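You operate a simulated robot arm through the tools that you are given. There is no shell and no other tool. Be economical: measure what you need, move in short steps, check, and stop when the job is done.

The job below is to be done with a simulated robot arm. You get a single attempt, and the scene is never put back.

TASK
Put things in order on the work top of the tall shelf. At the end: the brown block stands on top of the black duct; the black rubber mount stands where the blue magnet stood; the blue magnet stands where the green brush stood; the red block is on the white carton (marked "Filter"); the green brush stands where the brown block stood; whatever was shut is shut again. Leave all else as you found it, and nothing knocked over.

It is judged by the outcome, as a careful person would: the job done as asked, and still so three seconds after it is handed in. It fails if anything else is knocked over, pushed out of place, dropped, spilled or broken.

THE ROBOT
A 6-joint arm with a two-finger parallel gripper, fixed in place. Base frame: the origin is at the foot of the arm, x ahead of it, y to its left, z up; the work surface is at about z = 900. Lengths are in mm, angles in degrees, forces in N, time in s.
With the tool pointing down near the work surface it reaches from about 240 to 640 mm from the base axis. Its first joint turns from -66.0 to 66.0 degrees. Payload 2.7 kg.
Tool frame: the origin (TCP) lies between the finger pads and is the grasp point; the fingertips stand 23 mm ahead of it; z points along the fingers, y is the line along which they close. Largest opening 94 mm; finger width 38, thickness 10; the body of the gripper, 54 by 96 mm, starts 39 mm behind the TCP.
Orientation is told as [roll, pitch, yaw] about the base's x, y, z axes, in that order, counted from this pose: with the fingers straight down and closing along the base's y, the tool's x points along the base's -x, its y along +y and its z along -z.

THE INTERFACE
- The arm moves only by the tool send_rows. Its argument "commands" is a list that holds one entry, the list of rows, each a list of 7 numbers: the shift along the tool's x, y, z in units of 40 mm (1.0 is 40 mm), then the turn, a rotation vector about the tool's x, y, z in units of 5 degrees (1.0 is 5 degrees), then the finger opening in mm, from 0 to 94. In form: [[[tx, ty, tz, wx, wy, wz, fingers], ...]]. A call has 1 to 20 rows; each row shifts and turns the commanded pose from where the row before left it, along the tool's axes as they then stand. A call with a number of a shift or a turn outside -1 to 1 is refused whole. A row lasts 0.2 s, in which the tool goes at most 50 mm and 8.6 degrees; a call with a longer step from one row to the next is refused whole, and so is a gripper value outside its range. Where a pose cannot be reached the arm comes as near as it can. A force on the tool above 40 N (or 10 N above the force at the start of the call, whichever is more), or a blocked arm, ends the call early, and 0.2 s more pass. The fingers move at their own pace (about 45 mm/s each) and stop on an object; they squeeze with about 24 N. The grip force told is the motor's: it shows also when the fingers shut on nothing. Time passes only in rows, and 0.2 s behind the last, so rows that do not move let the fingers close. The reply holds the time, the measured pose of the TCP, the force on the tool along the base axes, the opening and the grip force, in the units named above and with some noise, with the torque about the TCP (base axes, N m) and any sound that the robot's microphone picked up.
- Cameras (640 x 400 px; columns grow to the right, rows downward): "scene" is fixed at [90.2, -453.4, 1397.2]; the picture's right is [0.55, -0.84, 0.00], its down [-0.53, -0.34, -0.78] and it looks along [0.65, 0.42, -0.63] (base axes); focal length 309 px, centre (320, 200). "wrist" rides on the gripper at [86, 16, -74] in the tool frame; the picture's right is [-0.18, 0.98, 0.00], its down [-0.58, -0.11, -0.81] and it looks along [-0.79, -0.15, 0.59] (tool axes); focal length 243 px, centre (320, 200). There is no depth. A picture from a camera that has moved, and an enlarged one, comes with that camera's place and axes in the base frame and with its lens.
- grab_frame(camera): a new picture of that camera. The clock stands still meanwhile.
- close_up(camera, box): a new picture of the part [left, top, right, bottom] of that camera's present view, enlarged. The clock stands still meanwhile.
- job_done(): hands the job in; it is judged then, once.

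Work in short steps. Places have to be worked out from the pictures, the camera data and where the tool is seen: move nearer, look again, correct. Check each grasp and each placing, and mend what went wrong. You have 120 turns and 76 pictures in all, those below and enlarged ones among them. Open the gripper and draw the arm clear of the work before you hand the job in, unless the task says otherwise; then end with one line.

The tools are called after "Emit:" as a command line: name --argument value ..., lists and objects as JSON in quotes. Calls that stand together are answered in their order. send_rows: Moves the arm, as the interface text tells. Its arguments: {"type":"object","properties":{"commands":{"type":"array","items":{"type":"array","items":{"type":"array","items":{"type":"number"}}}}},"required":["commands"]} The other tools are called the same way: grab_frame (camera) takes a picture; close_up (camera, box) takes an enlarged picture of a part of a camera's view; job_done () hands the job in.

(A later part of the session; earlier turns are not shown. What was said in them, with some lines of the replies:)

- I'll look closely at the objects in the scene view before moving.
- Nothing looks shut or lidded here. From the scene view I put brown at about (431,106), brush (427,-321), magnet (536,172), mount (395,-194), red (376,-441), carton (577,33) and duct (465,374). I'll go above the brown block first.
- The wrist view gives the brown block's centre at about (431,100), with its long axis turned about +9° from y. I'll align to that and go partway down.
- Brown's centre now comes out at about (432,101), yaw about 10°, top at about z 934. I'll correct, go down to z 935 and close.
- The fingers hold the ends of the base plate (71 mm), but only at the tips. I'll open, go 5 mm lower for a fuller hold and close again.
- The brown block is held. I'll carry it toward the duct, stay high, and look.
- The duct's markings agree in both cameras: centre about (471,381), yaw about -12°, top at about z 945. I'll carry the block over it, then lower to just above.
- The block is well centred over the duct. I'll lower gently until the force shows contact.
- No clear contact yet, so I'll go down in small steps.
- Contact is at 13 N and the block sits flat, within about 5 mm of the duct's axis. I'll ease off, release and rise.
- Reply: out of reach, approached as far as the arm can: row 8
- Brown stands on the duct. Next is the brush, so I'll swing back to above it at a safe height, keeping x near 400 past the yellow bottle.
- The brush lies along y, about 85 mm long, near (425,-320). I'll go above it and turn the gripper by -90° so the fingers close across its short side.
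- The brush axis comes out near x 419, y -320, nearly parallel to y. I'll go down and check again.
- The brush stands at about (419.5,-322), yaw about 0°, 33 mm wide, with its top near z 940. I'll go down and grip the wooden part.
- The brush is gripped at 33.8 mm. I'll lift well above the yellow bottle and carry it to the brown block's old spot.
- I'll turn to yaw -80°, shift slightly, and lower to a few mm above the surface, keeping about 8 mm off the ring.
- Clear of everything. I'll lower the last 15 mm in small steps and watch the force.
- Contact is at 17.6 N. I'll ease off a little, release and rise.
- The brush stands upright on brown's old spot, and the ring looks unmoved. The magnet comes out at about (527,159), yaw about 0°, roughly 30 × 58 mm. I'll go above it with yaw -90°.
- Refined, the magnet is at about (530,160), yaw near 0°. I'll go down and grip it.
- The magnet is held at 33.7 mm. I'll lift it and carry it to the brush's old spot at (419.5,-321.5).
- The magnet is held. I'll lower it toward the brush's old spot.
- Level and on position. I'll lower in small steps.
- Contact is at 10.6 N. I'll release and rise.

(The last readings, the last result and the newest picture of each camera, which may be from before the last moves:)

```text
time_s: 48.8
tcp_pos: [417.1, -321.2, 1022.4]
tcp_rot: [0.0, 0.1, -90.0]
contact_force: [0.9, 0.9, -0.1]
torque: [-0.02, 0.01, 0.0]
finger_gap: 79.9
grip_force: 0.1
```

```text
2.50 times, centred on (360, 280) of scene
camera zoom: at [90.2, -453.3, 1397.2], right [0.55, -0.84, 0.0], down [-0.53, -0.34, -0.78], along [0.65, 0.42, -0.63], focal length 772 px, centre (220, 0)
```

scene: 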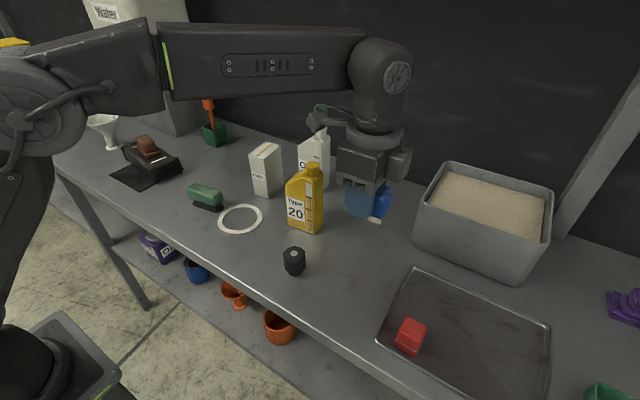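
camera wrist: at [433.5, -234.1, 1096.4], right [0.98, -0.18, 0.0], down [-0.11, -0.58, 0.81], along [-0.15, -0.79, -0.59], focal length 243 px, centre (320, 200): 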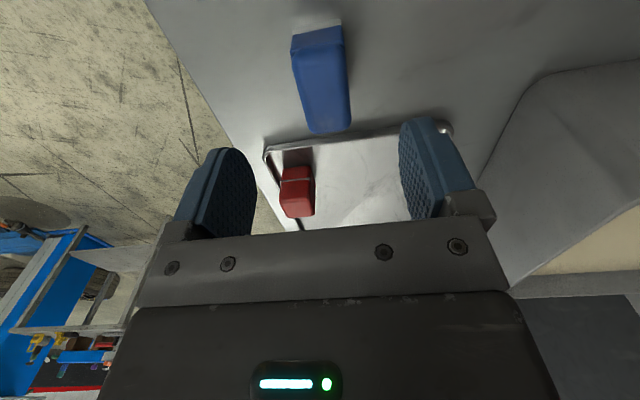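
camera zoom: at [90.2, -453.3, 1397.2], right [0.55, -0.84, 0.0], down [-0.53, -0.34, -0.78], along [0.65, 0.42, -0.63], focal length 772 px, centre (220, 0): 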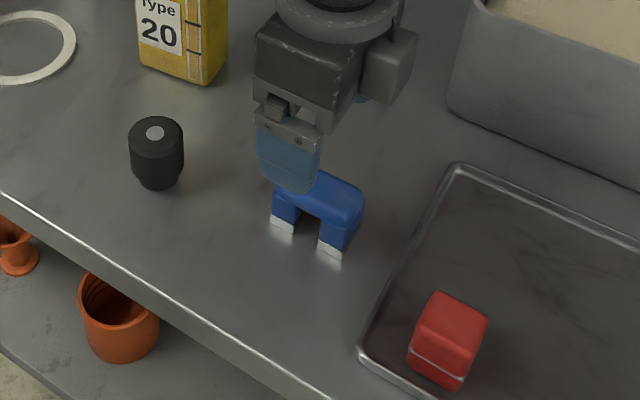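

The magnet stands upright on the brush's old spot. Next is the rubber mount near (386,-203), so I'll move above it.

Emit:
send_rows --commands '[[[0.7, -0.26, -0.2, 0, 0, 0, 80], [0.98, -0.26, 0, 0, 0, 0, 80], [0.98, -0.26, 0, 0, 0, 0, 80], [0.29, 0, 0, 0, 0, 0, 80], [0, 0, 0, 0, 0, 0, 80]]]'

Emit:
grab_frame --camera "wrist"

Emit:
close_up --camera "scene" --box '[240, 170, 400, 310]'

```text
time_s: 50.0
tcp_pos: [388.1, -202.5, 1031.0]
tcp_rot: [0.0, 0.0, -90.1]
contact_force: [0.7, -0.2, -0.3]
torque: [-0.03, 0.0, 0.0]
finger_gap: 79.8
grip_force: 0.1
```

```text
37 pictures are left
camera wrist: at [404.5, -116.1, 1105.2], right [0.98, -0.18, 0.0], down [-0.11, -0.58, 0.81], along [-0.15, -0.79, -0.59], focal length 243 px, centre (320, 200)
```

wrist: 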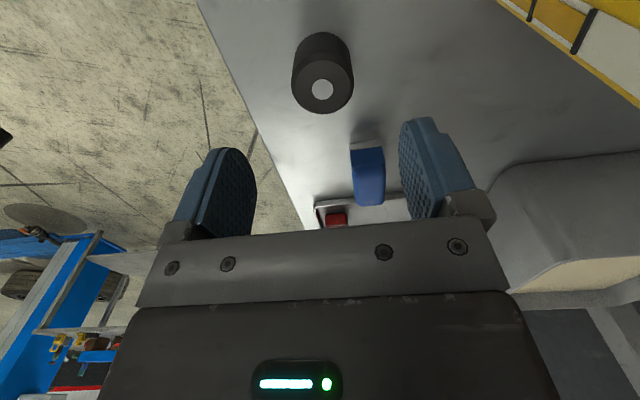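

```text
2.86 times, centred on (320, 240) of scene
camera zoom: at [90.2, -453.3, 1397.2], right [0.55, -0.84, 0.0], down [-0.53, -0.34, -0.78], along [0.65, 0.42, -0.63], focal length 882 px, centre (320, 86)
```

zoom: 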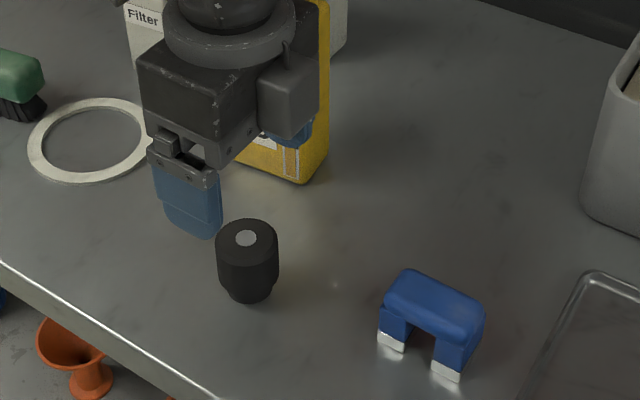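

Both cameras agree on the mount at (390,-201), top at z 951. I'll go down and grip it at z 935.

Emit:
send_rows --commands '[[[0.04, 0.04, 0, 0, 0, 0, 80], [0, 0, 0.8, 0, 0, 0, 80], [0, 0, 0.8, 0, 0, 0, 80], [0, 0, 0.8, 0, 0, 0, 80], [0, 0, 0, 0, 0, 0, 60], [0, 0, 0, 0, 0, 0, 20], [0, 0, 0, 0, 0, 0, 20], [0, 0, 0, 0, 0, 0, 20], [0, 0, 0, 0, 0, 0, 20]]]'

Emit:
grab_frame --camera "wrist"

```text
time_s: 52.0
tcp_pos: [388.3, -203.4, 933.3]
tcp_rot: [0.0, 0.1, -90.0]
contact_force: [0.0, 0.6, 0.0]
torque: [-0.01, -0.02, 0.02]
finger_gap: 40.5
grip_force: 23.5
```

```text
35 pictures are left
camera wrist: at [405.1, -116.4, 1007.1], right [0.98, -0.18, 0.0], down [-0.11, -0.58, 0.81], along [-0.15, -0.79, -0.59], focal length 243 px, centre (320, 200)
```

wrist: 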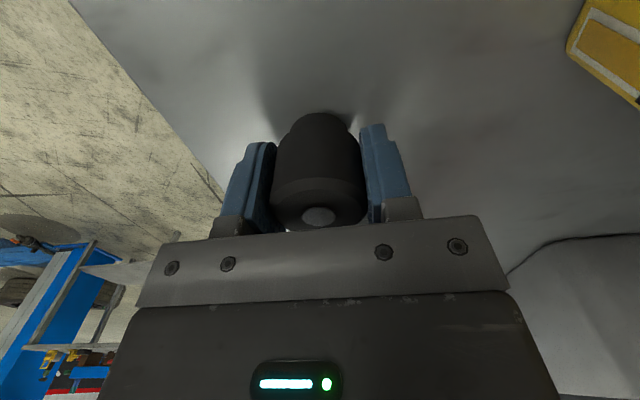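

The mount is held at 40.5 mm. I'll lift it and carry it to the magnet's old spot at (530,160).

Emit:
send_rows --commands '[[[0, 0, -0.5, 0, 0, 0, 20], [0, 0, -1, 0, 0, 0, 20], [0, 0, -1, 0, 0, 0, 20], [0, 0, -1, 0, 0, 0, 20], [0, 0, -1, 0, 0, 0, 20], [0.98, 0, -0.4, 0, 0, 0, 20], [0.98, 0, 0, 0, 0, 0, 20], [0.98, 0, 0, 0, 0, 0, 20], [0.98, 0, 0, 0, 0, 0, 20], [0.98, 0, 0, 0, 0, 0, 20], [0.98, 0, 0, 0, 0, 0, 20], [0.98, 0, 0, 0, 0, 0, 20], [0.57, 0.88, 0, 0, 0, 0, 20], [0.57, 0.88, 0, 0, 0, 0, 20], [0.57, 0.88, 0, 0, 0, 0, 20], [0.57, 0.88, 0, 0, 0, 0, 20], [0, 0, 0.5, 0, 0, 0, 20], [0, 0, 0.5, 0, 0, 0, 20], [0, 0, 0, 0, 0, 0, 20]]]'

Emit:
grab_frame --camera "wrist"

```text
time_s: 56.0
tcp_pos: [528.5, 160.8, 1092.3]
tcp_rot: [0.0, -0.1, -90.1]
contact_force: [0.4, 0.2, -1.5]
torque: [0.0, 0.04, 0.01]
finger_gap: 40.8
grip_force: 24.5
```

```text
34 pictures are left
camera wrist: at [545.7, 246.9, 1165.0], right [0.98, -0.18, 0.0], down [-0.11, -0.58, 0.81], along [-0.15, -0.79, -0.59], focal length 243 px, centre (320, 200)
```

wrist: 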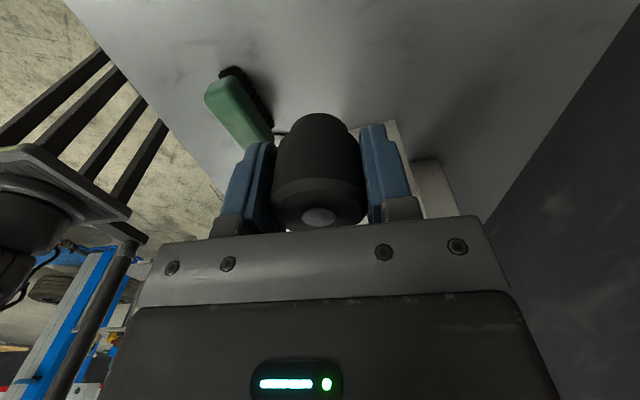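

On position. I'll lower to just above the surface.

Emit:
send_rows --commands '[[[0, 0, 0.95, 0, 0, 0, 20], [0, 0, 0.95, 0, 0, 0, 20], [0, 0, 0.95, 0, 0, 0, 20], [0, 0, 0.85, 0, 0, 0, 20], [0, 0, 0.1, 0, 0, 0, 20], [0, 0, 0, 0, 0, 0, 20]]]'

Emit:
close_up --camera "scene" --box '[150, 130, 310, 230]'

```text
time_s: 57.4
tcp_pos: [527.3, 161.0, 936.0]
tcp_rot: [0.0, 0.0, -90.0]
contact_force: [0.3, -1.0, -1.3]
torque: [-0.05, -0.04, 0.02]
finger_gap: 40.4
grip_force: 23.7
```

```text
4.00 times, centred on (230, 180) of scene
camera zoom: at [90.2, -453.3, 1397.2], right [0.55, -0.84, 0.0], down [-0.53, -0.34, -0.78], along [0.65, 0.42, -0.63], focal length 1235 px, centre (680, 280)
```

zoom: 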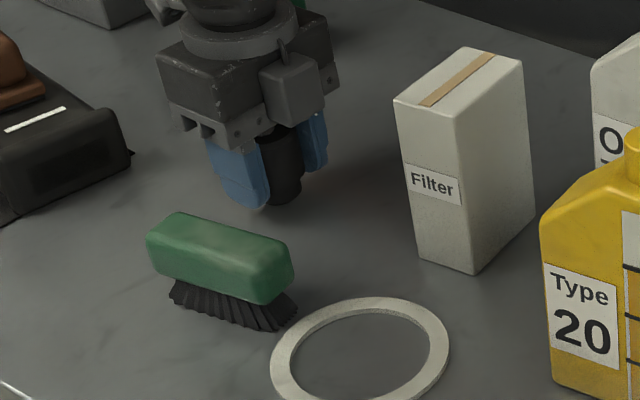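

Emit:
send_rows --commands '[[[0, 0, 0.05, 0, 0, 0, 20], [0, 0, 0, 0, 0, 0, 20], [0, 0, 0, 0, 0, 0, 20]]]'

```text
time_s: 58.2
tcp_pos: [527.9, 160.7, 934.6]
tcp_rot: [0.0, 0.1, -90.1]
contact_force: [0.4, -0.1, -1.0]
torque: [0.01, 0.03, 0.02]
finger_gap: 41.0
grip_force: 23.7
```

Emit:
send_rows --commands '[[[0, 0, 0.04, 0, 0, 0, 20], [0, 0, 0, 0, 0, 0, 20], [0, 0, 0, 0, 0, 0, 20]]]'

```text
time_s: 59.0
tcp_pos: [529.4, 161.5, 933.5]
tcp_rot: [0.0, 0.0, -90.1]
contact_force: [0.8, -0.7, -0.3]
torque: [0.01, -0.02, -0.01]
finger_gap: 40.5
grip_force: 24.0
```

Emit:
send_rows --commands '[[[0, 0, 0.03, 0, 0, 0, 20], [0, 0, 0, 0, 0, 0, 20], [0, 0, 0, 0, 0, 0, 20]]]'

```text
time_s: 59.8
tcp_pos: [529.1, 162.2, 932.4]
tcp_rot: [-0.1, 0.0, -90.1]
contact_force: [-0.6, -0.6, -0.9]
torque: [0.0, 0.0, -0.01]
finger_gap: 40.7
grip_force: 23.9
```

Emit:
send_rows --commands '[[[0, 0, 0.04, 0, 0, 0, 20], [0, 0, 0, 0, 0, 0, 20], [0, 0, 0, 0, 0, 0, 20]]]'

```text
time_s: 60.6
tcp_pos: [529.3, 161.9, 931.3]
tcp_rot: [0.1, 0.1, -90.0]
contact_force: [-10.0, -6.0, 16.2]
torque: [-0.14, 0.34, 0.0]
finger_gap: 40.8
grip_force: 24.3
```

Contact is reached. I'll ease off, release and rise.

Emit:
send_rows --commands '[[[0, 0, -0.03, 0, 0, 0, 20], [0, 0, 0, 0, 0, 0, 50], [0, 0, 0, 0, 0, 0, 80], [0, 0, 0, 0, 0, 0, 80], [0, 0, -0.3, 0, 0, 0, 80], [0, 0, -1, 0, 0, 0, 80], [0, 0, -1, 0, 0, 0, 80], [0, 0, -1, 0, 0, 0, 80]]]'

Emit:
close_up --camera "scene" --box '[100, 110, 340, 260]'

Emit:
grab_frame --camera "wrist"

```text
time_s: 62.4
tcp_pos: [530.6, 163.5, 1066.4]
tcp_rot: [-0.1, 0.0, -90.0]
contact_force: [0.3, 0.3, -0.7]
torque: [0.04, 0.05, 0.0]
finger_gap: 80.0
grip_force: 0.1
```

```text
2.67 times, centred on (220, 185) of scene
camera zoom: at [90.2, -453.4, 1397.2], right [0.55, -0.84, 0.0], down [-0.53, -0.34, -0.78], along [0.65, 0.42, -0.63], focal length 823 px, centre (587, 240)
```

zoom: 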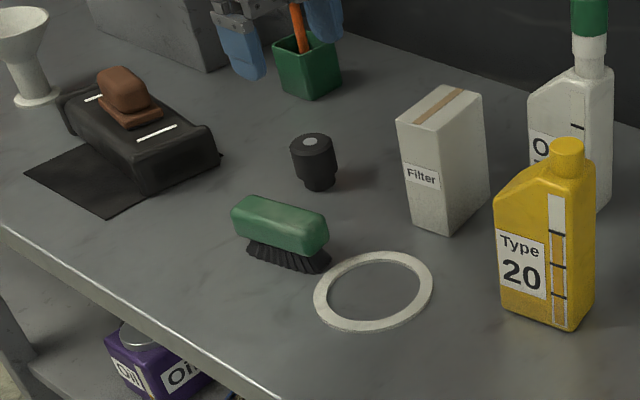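

```text
31 pictures are left
camera wrist: at [547.5, 249.3, 1141.0], right [0.98, -0.18, 0.0], down [-0.11, -0.58, 0.81], along [-0.15, -0.79, -0.59], focal length 243 px, centre (320, 200)
```

wrist: 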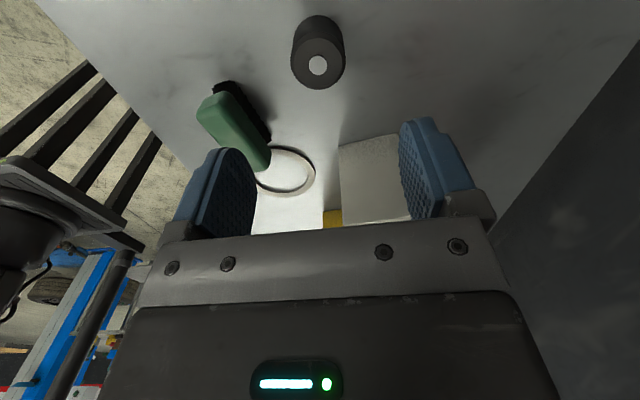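

The mount stands on the magnet's old spot. The carton top comes out at about (574,21), 39 × 84 mm, yaw about 8°, z about 1012. Next I'll go to the red block in the tray.

Emit:
send_rows --commands '[[[0, 0, -0.8, 0, 0, 0, 80], [0, 0, -0.8, 0, 0, 0, 80], [-0.96, -0.7, 0, 0, 0, 0, 80], [-0.96, -0.7, 0, 0, 0, 0, 80], [-0.96, -0.7, 0, 0, 0, 0, 80], [-0.96, -0.7, 0, 0, 0, 0, 80], [-0.96, -0.7, 0, 0, 0, 0, 80], [-0.96, 0, 0, 0, 0, 0, 80], [-0.96, 0, 0, 0, 0, 0, 80], [-0.96, 0, 0, 0, 0, 0, 80], [-0.96, 0, 0, 0, 0, 0, 80], [-0.96, 0, 0, 0, 0, 0, 80], [-0.96, 0, 0, 0, 0, 0, 80], [-0.96, 0, 0, 0, 0, 0, 80], [-0.96, 0, 0, 0, 0, 0, 80], [-0.96, 0, 0, 0, 0, 0, 80], [-0.96, 0, 0, 0, 0, 0, 80], [0, 0, 0.8, 0, 0, 0, 80]]]'

Emit:
grab_frame --camera "wrist"

Emit:
close_up --camera "scene" --box '[340, 260, 500, 380]'

```text
time_s: 66.2
tcp_pos: [389.6, -412.9, 1097.1]
tcp_rot: [0.0, 0.0, -90.0]
contact_force: [0.4, -0.2, 0.3]
torque: [-0.05, 0.03, 0.01]
finger_gap: 80.0
grip_force: 0.1
```

```text
30 pictures are left
camera wrist: at [407.3, -326.0, 1170.9], right [0.98, -0.18, 0.0], down [-0.11, -0.58, 0.81], along [-0.15, -0.79, -0.59], focal length 243 px, centre (320, 200)
```

wrist: 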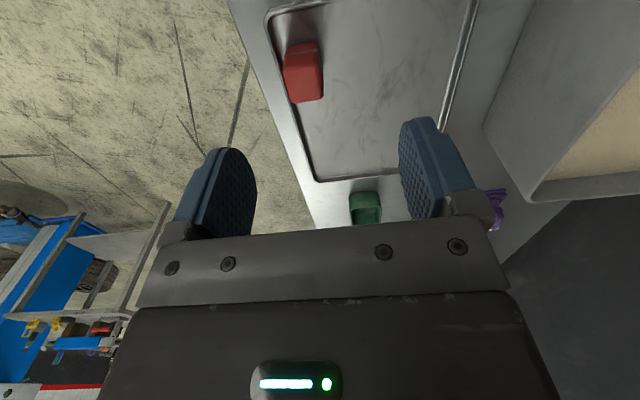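

```text
3.33 times, centred on (420, 320) of scene
camera zoom: at [90.2, -453.4, 1397.2], right [0.55, -0.84, 0.0], down [-0.53, -0.34, -0.78], along [0.65, 0.42, -0.63], focal length 1029 px, centre (-13, -200)
```

zoom: 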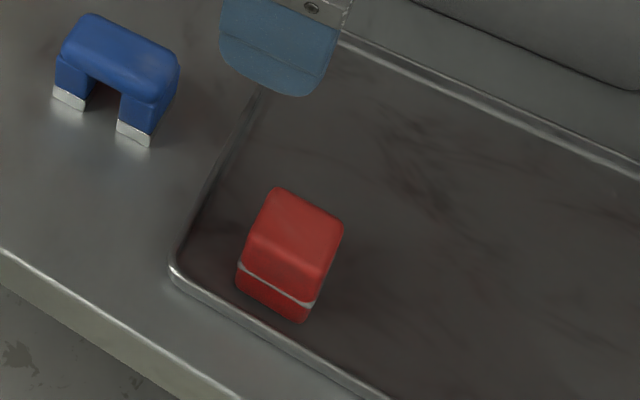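

The red block is at about (369,-441), 34 mm square and about 43 mm tall, 11 mm from the tray's front rim. I'll close along y instead, so I'm turning back to yaw 0 above it with a 60 mm opening.

Emit:
send_rows --commands '[[[-0.71, -0.51, 0, 0, 0, 0, 60], [0, 0, 0, 0, 0, -1, 60], [0, 0, 0, 0, 0, -1, 60], [0, 0, 0, 0, 0, -1, 60], [0, 0, 0, 0, 0, -1, 60], [0, 0, 0, 0, 0, -1, 60], [0, 0, 0, 0, 0, -1, 60], [0, 0, 0, 0, 0, -1, 60], [0, 0, 0, 0, 0, -1, 60], [0, 0, 0, 0, 0, -1, 60], [0, 0, 0, 0, 0, -1, 60], [0, 0, 0, 0, 0, -1, 60], [0, 0, 0, 0, 0, -1, 60], [0, 0, 0, 0, 0, -1, 60], [0, 0, 0, 0, 0, -1, 60], [0, 0, 0, 0, 0, -1, 60], [0, 0, 0, 0, 0, -1, 60], [0, 0, 0.9, 0, 0, -1, 60], [0, 0, 0.9, 0, 0, -1, 60]]]'

Emit:
grab_frame --camera "wrist"

```text
time_s: 70.2
tcp_pos: [370.3, -442.2, 1027.1]
tcp_rot: [0.0, 0.0, 0.0]
contact_force: [0.7, 0.3, 0.1]
torque: [0.0, -0.02, -0.03]
finger_gap: 59.9
grip_force: 0.1
```

```text
28 pictures are left
camera wrist: at [284.0, -426.9, 1100.5], right [0.18, 0.98, 0.0], down [0.58, -0.11, 0.81], along [0.79, -0.15, -0.59], focal length 243 px, centre (320, 200)
```

wrist: 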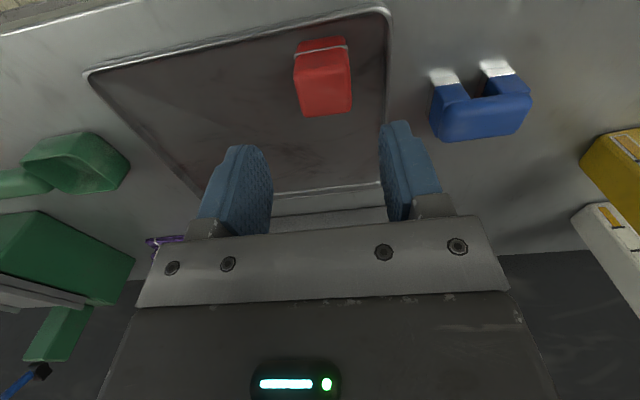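

Centre refined to about (372,-441). I'll go down to z 934 and grip.

Emit:
send_rows --commands '[[[-0.04, 0.03, 0, 0, 0, 0, 58], [0, 0, 0.78, 0, 0, 0, 58], [0, 0, 0.78, 0, 0, 0, 58], [0, 0, 0.76, 0, 0, 0, 58], [0, 0, 0, 0, 0, 0, 58], [0, 0, 0, 0, 0, 0, 20], [0, 0, 0, 0, 0, 0, 20], [0, 0, 0, 0, 0, 0, 20], [0, 0, 0, 0, 0, 0, 20]]]'

Emit:
grab_frame --camera "wrist"

Emit:
close_up --camera "scene" --box '[340, 260, 500, 380]'

```text
time_s: 72.2
tcp_pos: [369.7, -441.2, 929.8]
tcp_rot: [0.0, 0.0, -0.1]
contact_force: [0.2, -0.4, -0.2]
torque: [0.02, 0.0, 0.0]
finger_gap: 35.6
grip_force: 23.7
```

```text
27 pictures are left
camera wrist: at [284.3, -426.0, 1003.6], right [0.18, 0.98, 0.0], down [0.58, -0.11, 0.81], along [0.79, -0.15, -0.59], focal length 243 px, centre (320, 200)
```

wrist: 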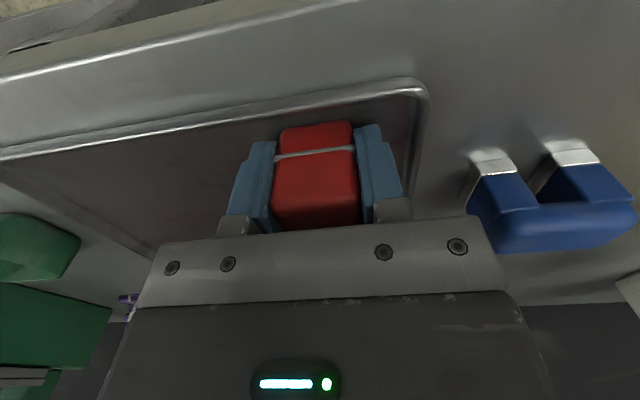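

```text
3.33 times, centred on (420, 320) of scene
camera zoom: at [90.2, -453.4, 1397.2], right [0.55, -0.84, 0.0], down [-0.53, -0.34, -0.78], along [0.65, 0.42, -0.63], focal length 1029 px, centre (-13, -200)
```

zoom: 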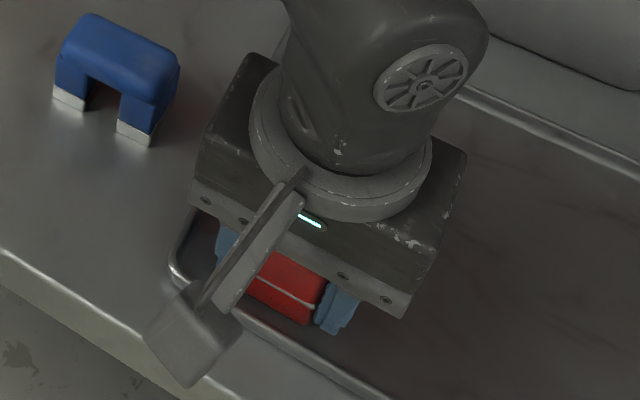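

Red is held at 35.6 mm. I'll lift it and carry it along x 370–395, in front of the bottles, to in front of the carton.

Emit:
send_rows --commands '[[[0, 0, -0.5, 0, 0, 0, 20], [0, 0, -1, 0, 0, 0, 20], [0, 0, -1, 0, 0, 0, 20], [0, 0, -1, 0, 0, 0, 20], [0, 0, -1, 0, 0, 0, 20], [-0.05, 0.9625, 0, 0, 0, 0, 20], [-0.05, 0.9625, 0, 0, 0, 0, 20], [-0.05, 0.9625, 0, 0, 0, 0, 20], [-0.05, 0.9625, 0, 0, 0, 0, 20], [-0.05, 0.9625, 0, 0, 0, 0, 20], [-0.05, 0.9625, 0, 0, 0, 0, 20], [-0.05, 0.9625, 0, 0, 0, 0, 20], [-0.05, 0.9625, 0, 0, 0, 0, 20], [-0.05, 0.9625, 0, 0, 0, 0, 20], [-0.05, 0.9625, 0, 0, 0, 0, 20], [-0.05, 0.9625, 0, 0, 0, 0, 20], [-0.05, 0.9625, 0, 0, 0, 0, 20], [0, 0, 0, 0, 0, -0.8, 20], [0, 0, 0, 0, 0, -0.8, 20]]]'

Emit:
grab_frame --camera "wrist"

Emit:
grab_frame --camera "scene"

```text
time_s: 76.2
tcp_pos: [393.8, 22.0, 1109.3]
tcp_rot: [0.0, 0.0, 8.0]
contact_force: [-0.4, -0.9, -1.1]
torque: [0.02, -0.01, -0.02]
finger_gap: 35.6
grip_force: 24.1
```

```text
25 pictures are left
camera wrist: at [305.8, 25.8, 1184.0], right [0.04, 1.0, 0.0], down [0.59, -0.03, 0.81], along [0.81, -0.04, -0.59], focal length 243 px, centre (320, 200)
```

wrist: 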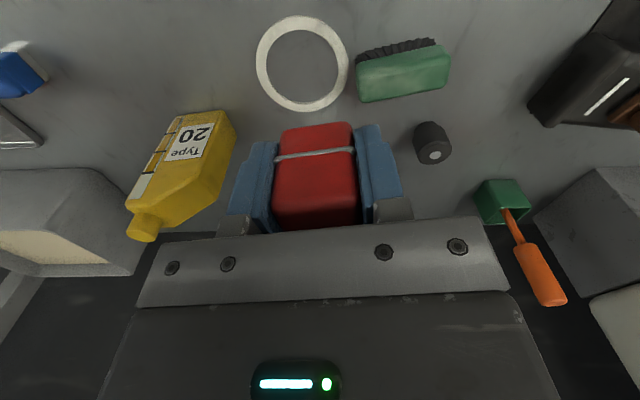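

```text
24 pictures are left
```

scene: 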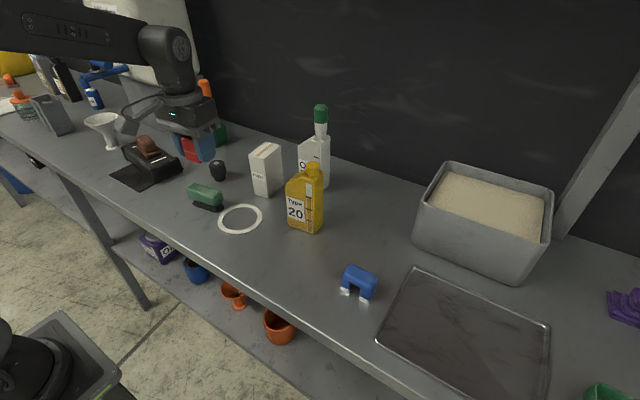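

I'll move forward over the carton at this height and check.

Emit:
send_rows --commands '[[[-0.886, -0.124, 0, 0, 0, 0, 20], [-0.886, -0.124, 0, 0, 0, 0, 20], [-0.886, -0.124, 0, 0, 0, 0, 20], [-0.886, -0.124, 0, 0, 0, 0, 20], [-0.886, -0.124, 0, 0, 0, 0, 20], [0, 0, 0.5, 0, 0, 0, 20], [0, 0, 0, 0, 0, 0, 20]]]'

Emit:
close_up --camera "scene" --box '[200, 90, 360, 210]'

Emit:
grab_frame --camera "wrist"

```text
time_s: 77.8
tcp_pos: [573.1, 20.6, 1095.1]
tcp_rot: [0.0, 0.1, 8.0]
contact_force: [-0.3, 0.0, -0.9]
torque: [-0.02, 0.0, -0.03]
finger_gap: 36.0
grip_force: 23.7
```

```text
3.33 times, centred on (280, 150) of scene
camera zoom: at [90.2, -453.4, 1397.2], right [0.55, -0.84, 0.0], down [-0.53, -0.34, -0.78], along [0.65, 0.42, -0.63], focal length 1029 px, centre (453, 367)
```

zoom: 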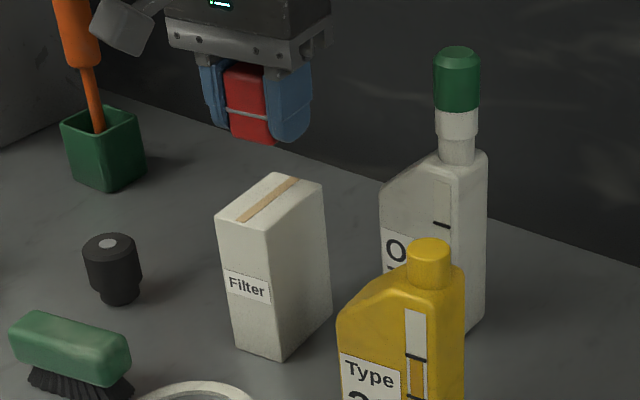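

```text
22 pictures are left
camera wrist: at [486.3, 24.6, 1168.7], right [0.05, 1.0, 0.0], down [0.59, -0.03, 0.81], along [0.81, -0.04, -0.59], focal length 243 px, centre (320, 200)
```

wrist: 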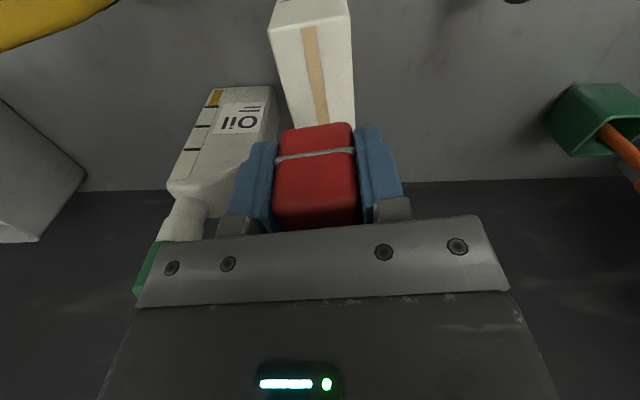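

The carton top's corners put its centre at (576,21), z about 1014, and the held block is right above it. I'll lower to just over it.

Emit:
send_rows --commands '[[[0, 0, 0.5, 0, 0, 0, 20], [0, 0, 0.5, 0, 0, 0, 20], [0, 0, 0.15, 0, 0, 0, 20], [0, 0, 0, 0, 0, 0, 20]]]'

Emit:
close_up --camera "scene" --box '[200, 90, 360, 210]'

Emit:
grab_frame --camera "wrist"

```text
time_s: 78.8
tcp_pos: [573.5, 20.6, 1046.1]
tcp_rot: [0.0, 0.0, 8.1]
contact_force: [0.5, 0.0, -1.4]
torque: [-0.02, 0.01, 0.0]
finger_gap: 35.4
grip_force: 24.0
```

```text
3.33 times, centred on (280, 150) of scene
camera zoom: at [90.2, -453.4, 1397.2], right [0.55, -0.84, 0.0], down [-0.53, -0.34, -0.78], along [0.65, 0.42, -0.63], focal length 1029 px, centre (453, 367)
```

zoom: 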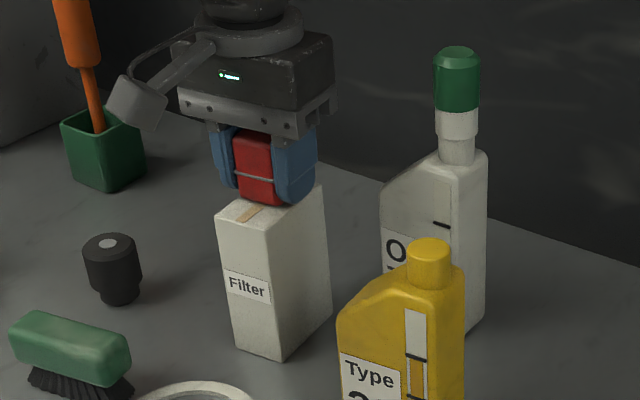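

```text
20 pictures are left
camera wrist: at [486.0, 24.9, 1121.1], right [0.05, 1.0, 0.0], down [0.59, -0.03, 0.81], along [0.81, -0.04, -0.59], focal length 243 px, centre (320, 200)
```

wrist: 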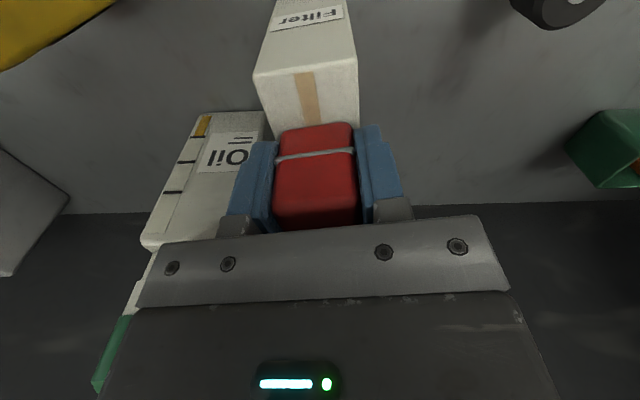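

The block is centred over the carton. I'll lower in small steps.

Emit:
send_rows --commands '[[[0, 0, 0.06, 0, 0, 0, 20], [0, 0, 0.04, 0, 0, 0, 20], [0, 0, 0, 0, 0, 0, 20], [0, 0, 0, 0, 0, 0, 20]]]'

```text
time_s: 79.8
tcp_pos: [573.2, 20.1, 1043.2]
tcp_rot: [0.0, -0.4, 8.0]
contact_force: [1.8, 1.0, 18.4]
torque: [0.05, -0.04, 0.02]
finger_gap: 35.2
grip_force: 24.5
```

Contact is at 18 N. I'll ease off, release with a modest opening and rise.

Emit:
send_rows --commands '[[[0, 0, -0.04, 0, 0, 0, 20], [0, 0, 0, 0, 0, 0, 40], [0, 0, 0, 0, 0, 0, 60], [0, 0, 0, 0, 0, 0, 60], [0, 0, -0.3, 0, 0, 0, 60], [0, 0, -0.6, 0, 0, 0, 60], [0, 0, -0.6, 0, 0, 0, 60]]]'

Emit:
close_up --camera "scene" --box '[200, 90, 360, 210]'

Emit:
grab_frame --camera "wrist"

```text
time_s: 81.4
tcp_pos: [574.4, 23.4, 1105.2]
tcp_rot: [0.0, 0.0, 8.1]
contact_force: [-0.9, 0.5, 0.2]
torque: [0.0, 0.02, 0.01]
finger_gap: 60.0
grip_force: 0.0
```

```text
3.33 times, centred on (280, 150) of scene
camera zoom: at [90.2, -453.4, 1397.2], right [0.55, -0.84, 0.0], down [-0.53, -0.34, -0.78], along [0.65, 0.42, -0.63], focal length 1029 px, centre (453, 367)
```

zoom: 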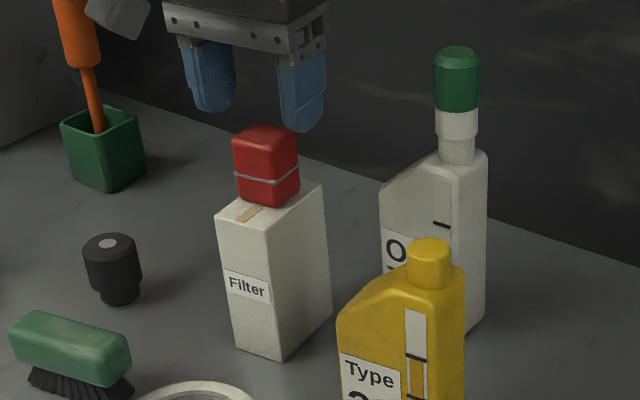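

```text
18 pictures are left
camera wrist: at [486.7, 25.3, 1178.3], right [0.05, 1.0, 0.0], down [0.59, -0.03, 0.81], along [0.81, -0.04, -0.59], focal length 243 px, centre (320, 200)
```

wrist: 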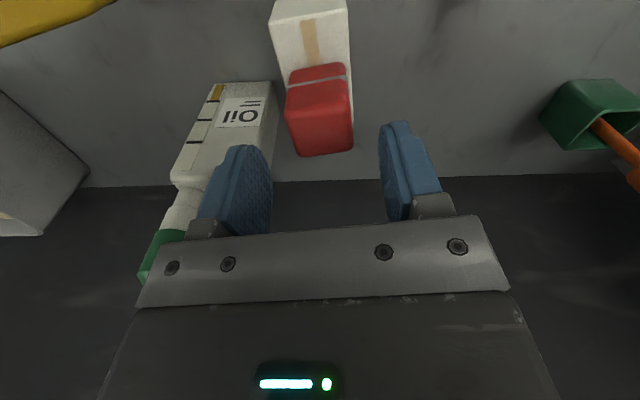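

The red block sits on the carton. I'll draw the arm back clear and take a last look over the scene.

Emit:
send_rows --commands '[[[0.5, 0, -0.2, 0, 0, 0, 60], [0.9, 0, 0, 0, 0, 0, 60], [0.9, 0, 0, 0, 0, 0, 60], [0.9, 0, 0, 0, 0, 0, 60], [0.9, 0, 0, 0, 0, 0, 90], [0.9, 0, -0.8, 0, 0, 0, 90], [0, 0, -0.8, 0, 0, 0, 90], [0, 0, 0, 0, 0, 0, 90]]]'

Emit:
grab_frame --camera "scene"

Emit:
close_up --camera "scene" --box '[80, 110, 340, 270]'

```text
time_s: 83.2
tcp_pos: [375.2, -4.2, 1174.3]
tcp_rot: [-0.1, 0.0, 7.9]
contact_force: [0.2, -0.8, -0.3]
torque: [0.03, -0.01, -0.02]
finger_gap: 90.2
grip_force: 0.0
```

```text
17 pictures are left
```

scene: 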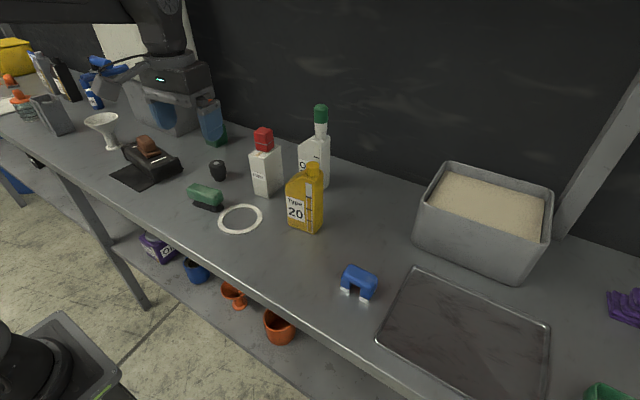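

```text
2.46 times, centred on (210, 190) of scene
camera zoom: at [90.2, -453.4, 1397.2], right [0.55, -0.84, 0.0], down [-0.53, -0.34, -0.78], along [0.65, 0.42, -0.63], focal length 760 px, centre (591, 225)
```

zoom: 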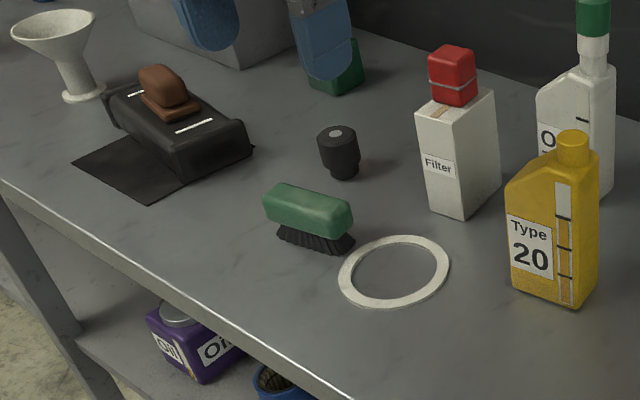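

All five items are in their places and upright, the ring, duct, carton and bottles show at the same pixels as at the start, and the gripper is open and clear. I'm handing in.

Emit:
job_done

```text
The job is handed in.
```

The job is done and handed in: all five items stand where you asked, the final picture shows nothing knocked over or moved out of place, and I found nothing shut that needed shutting again.
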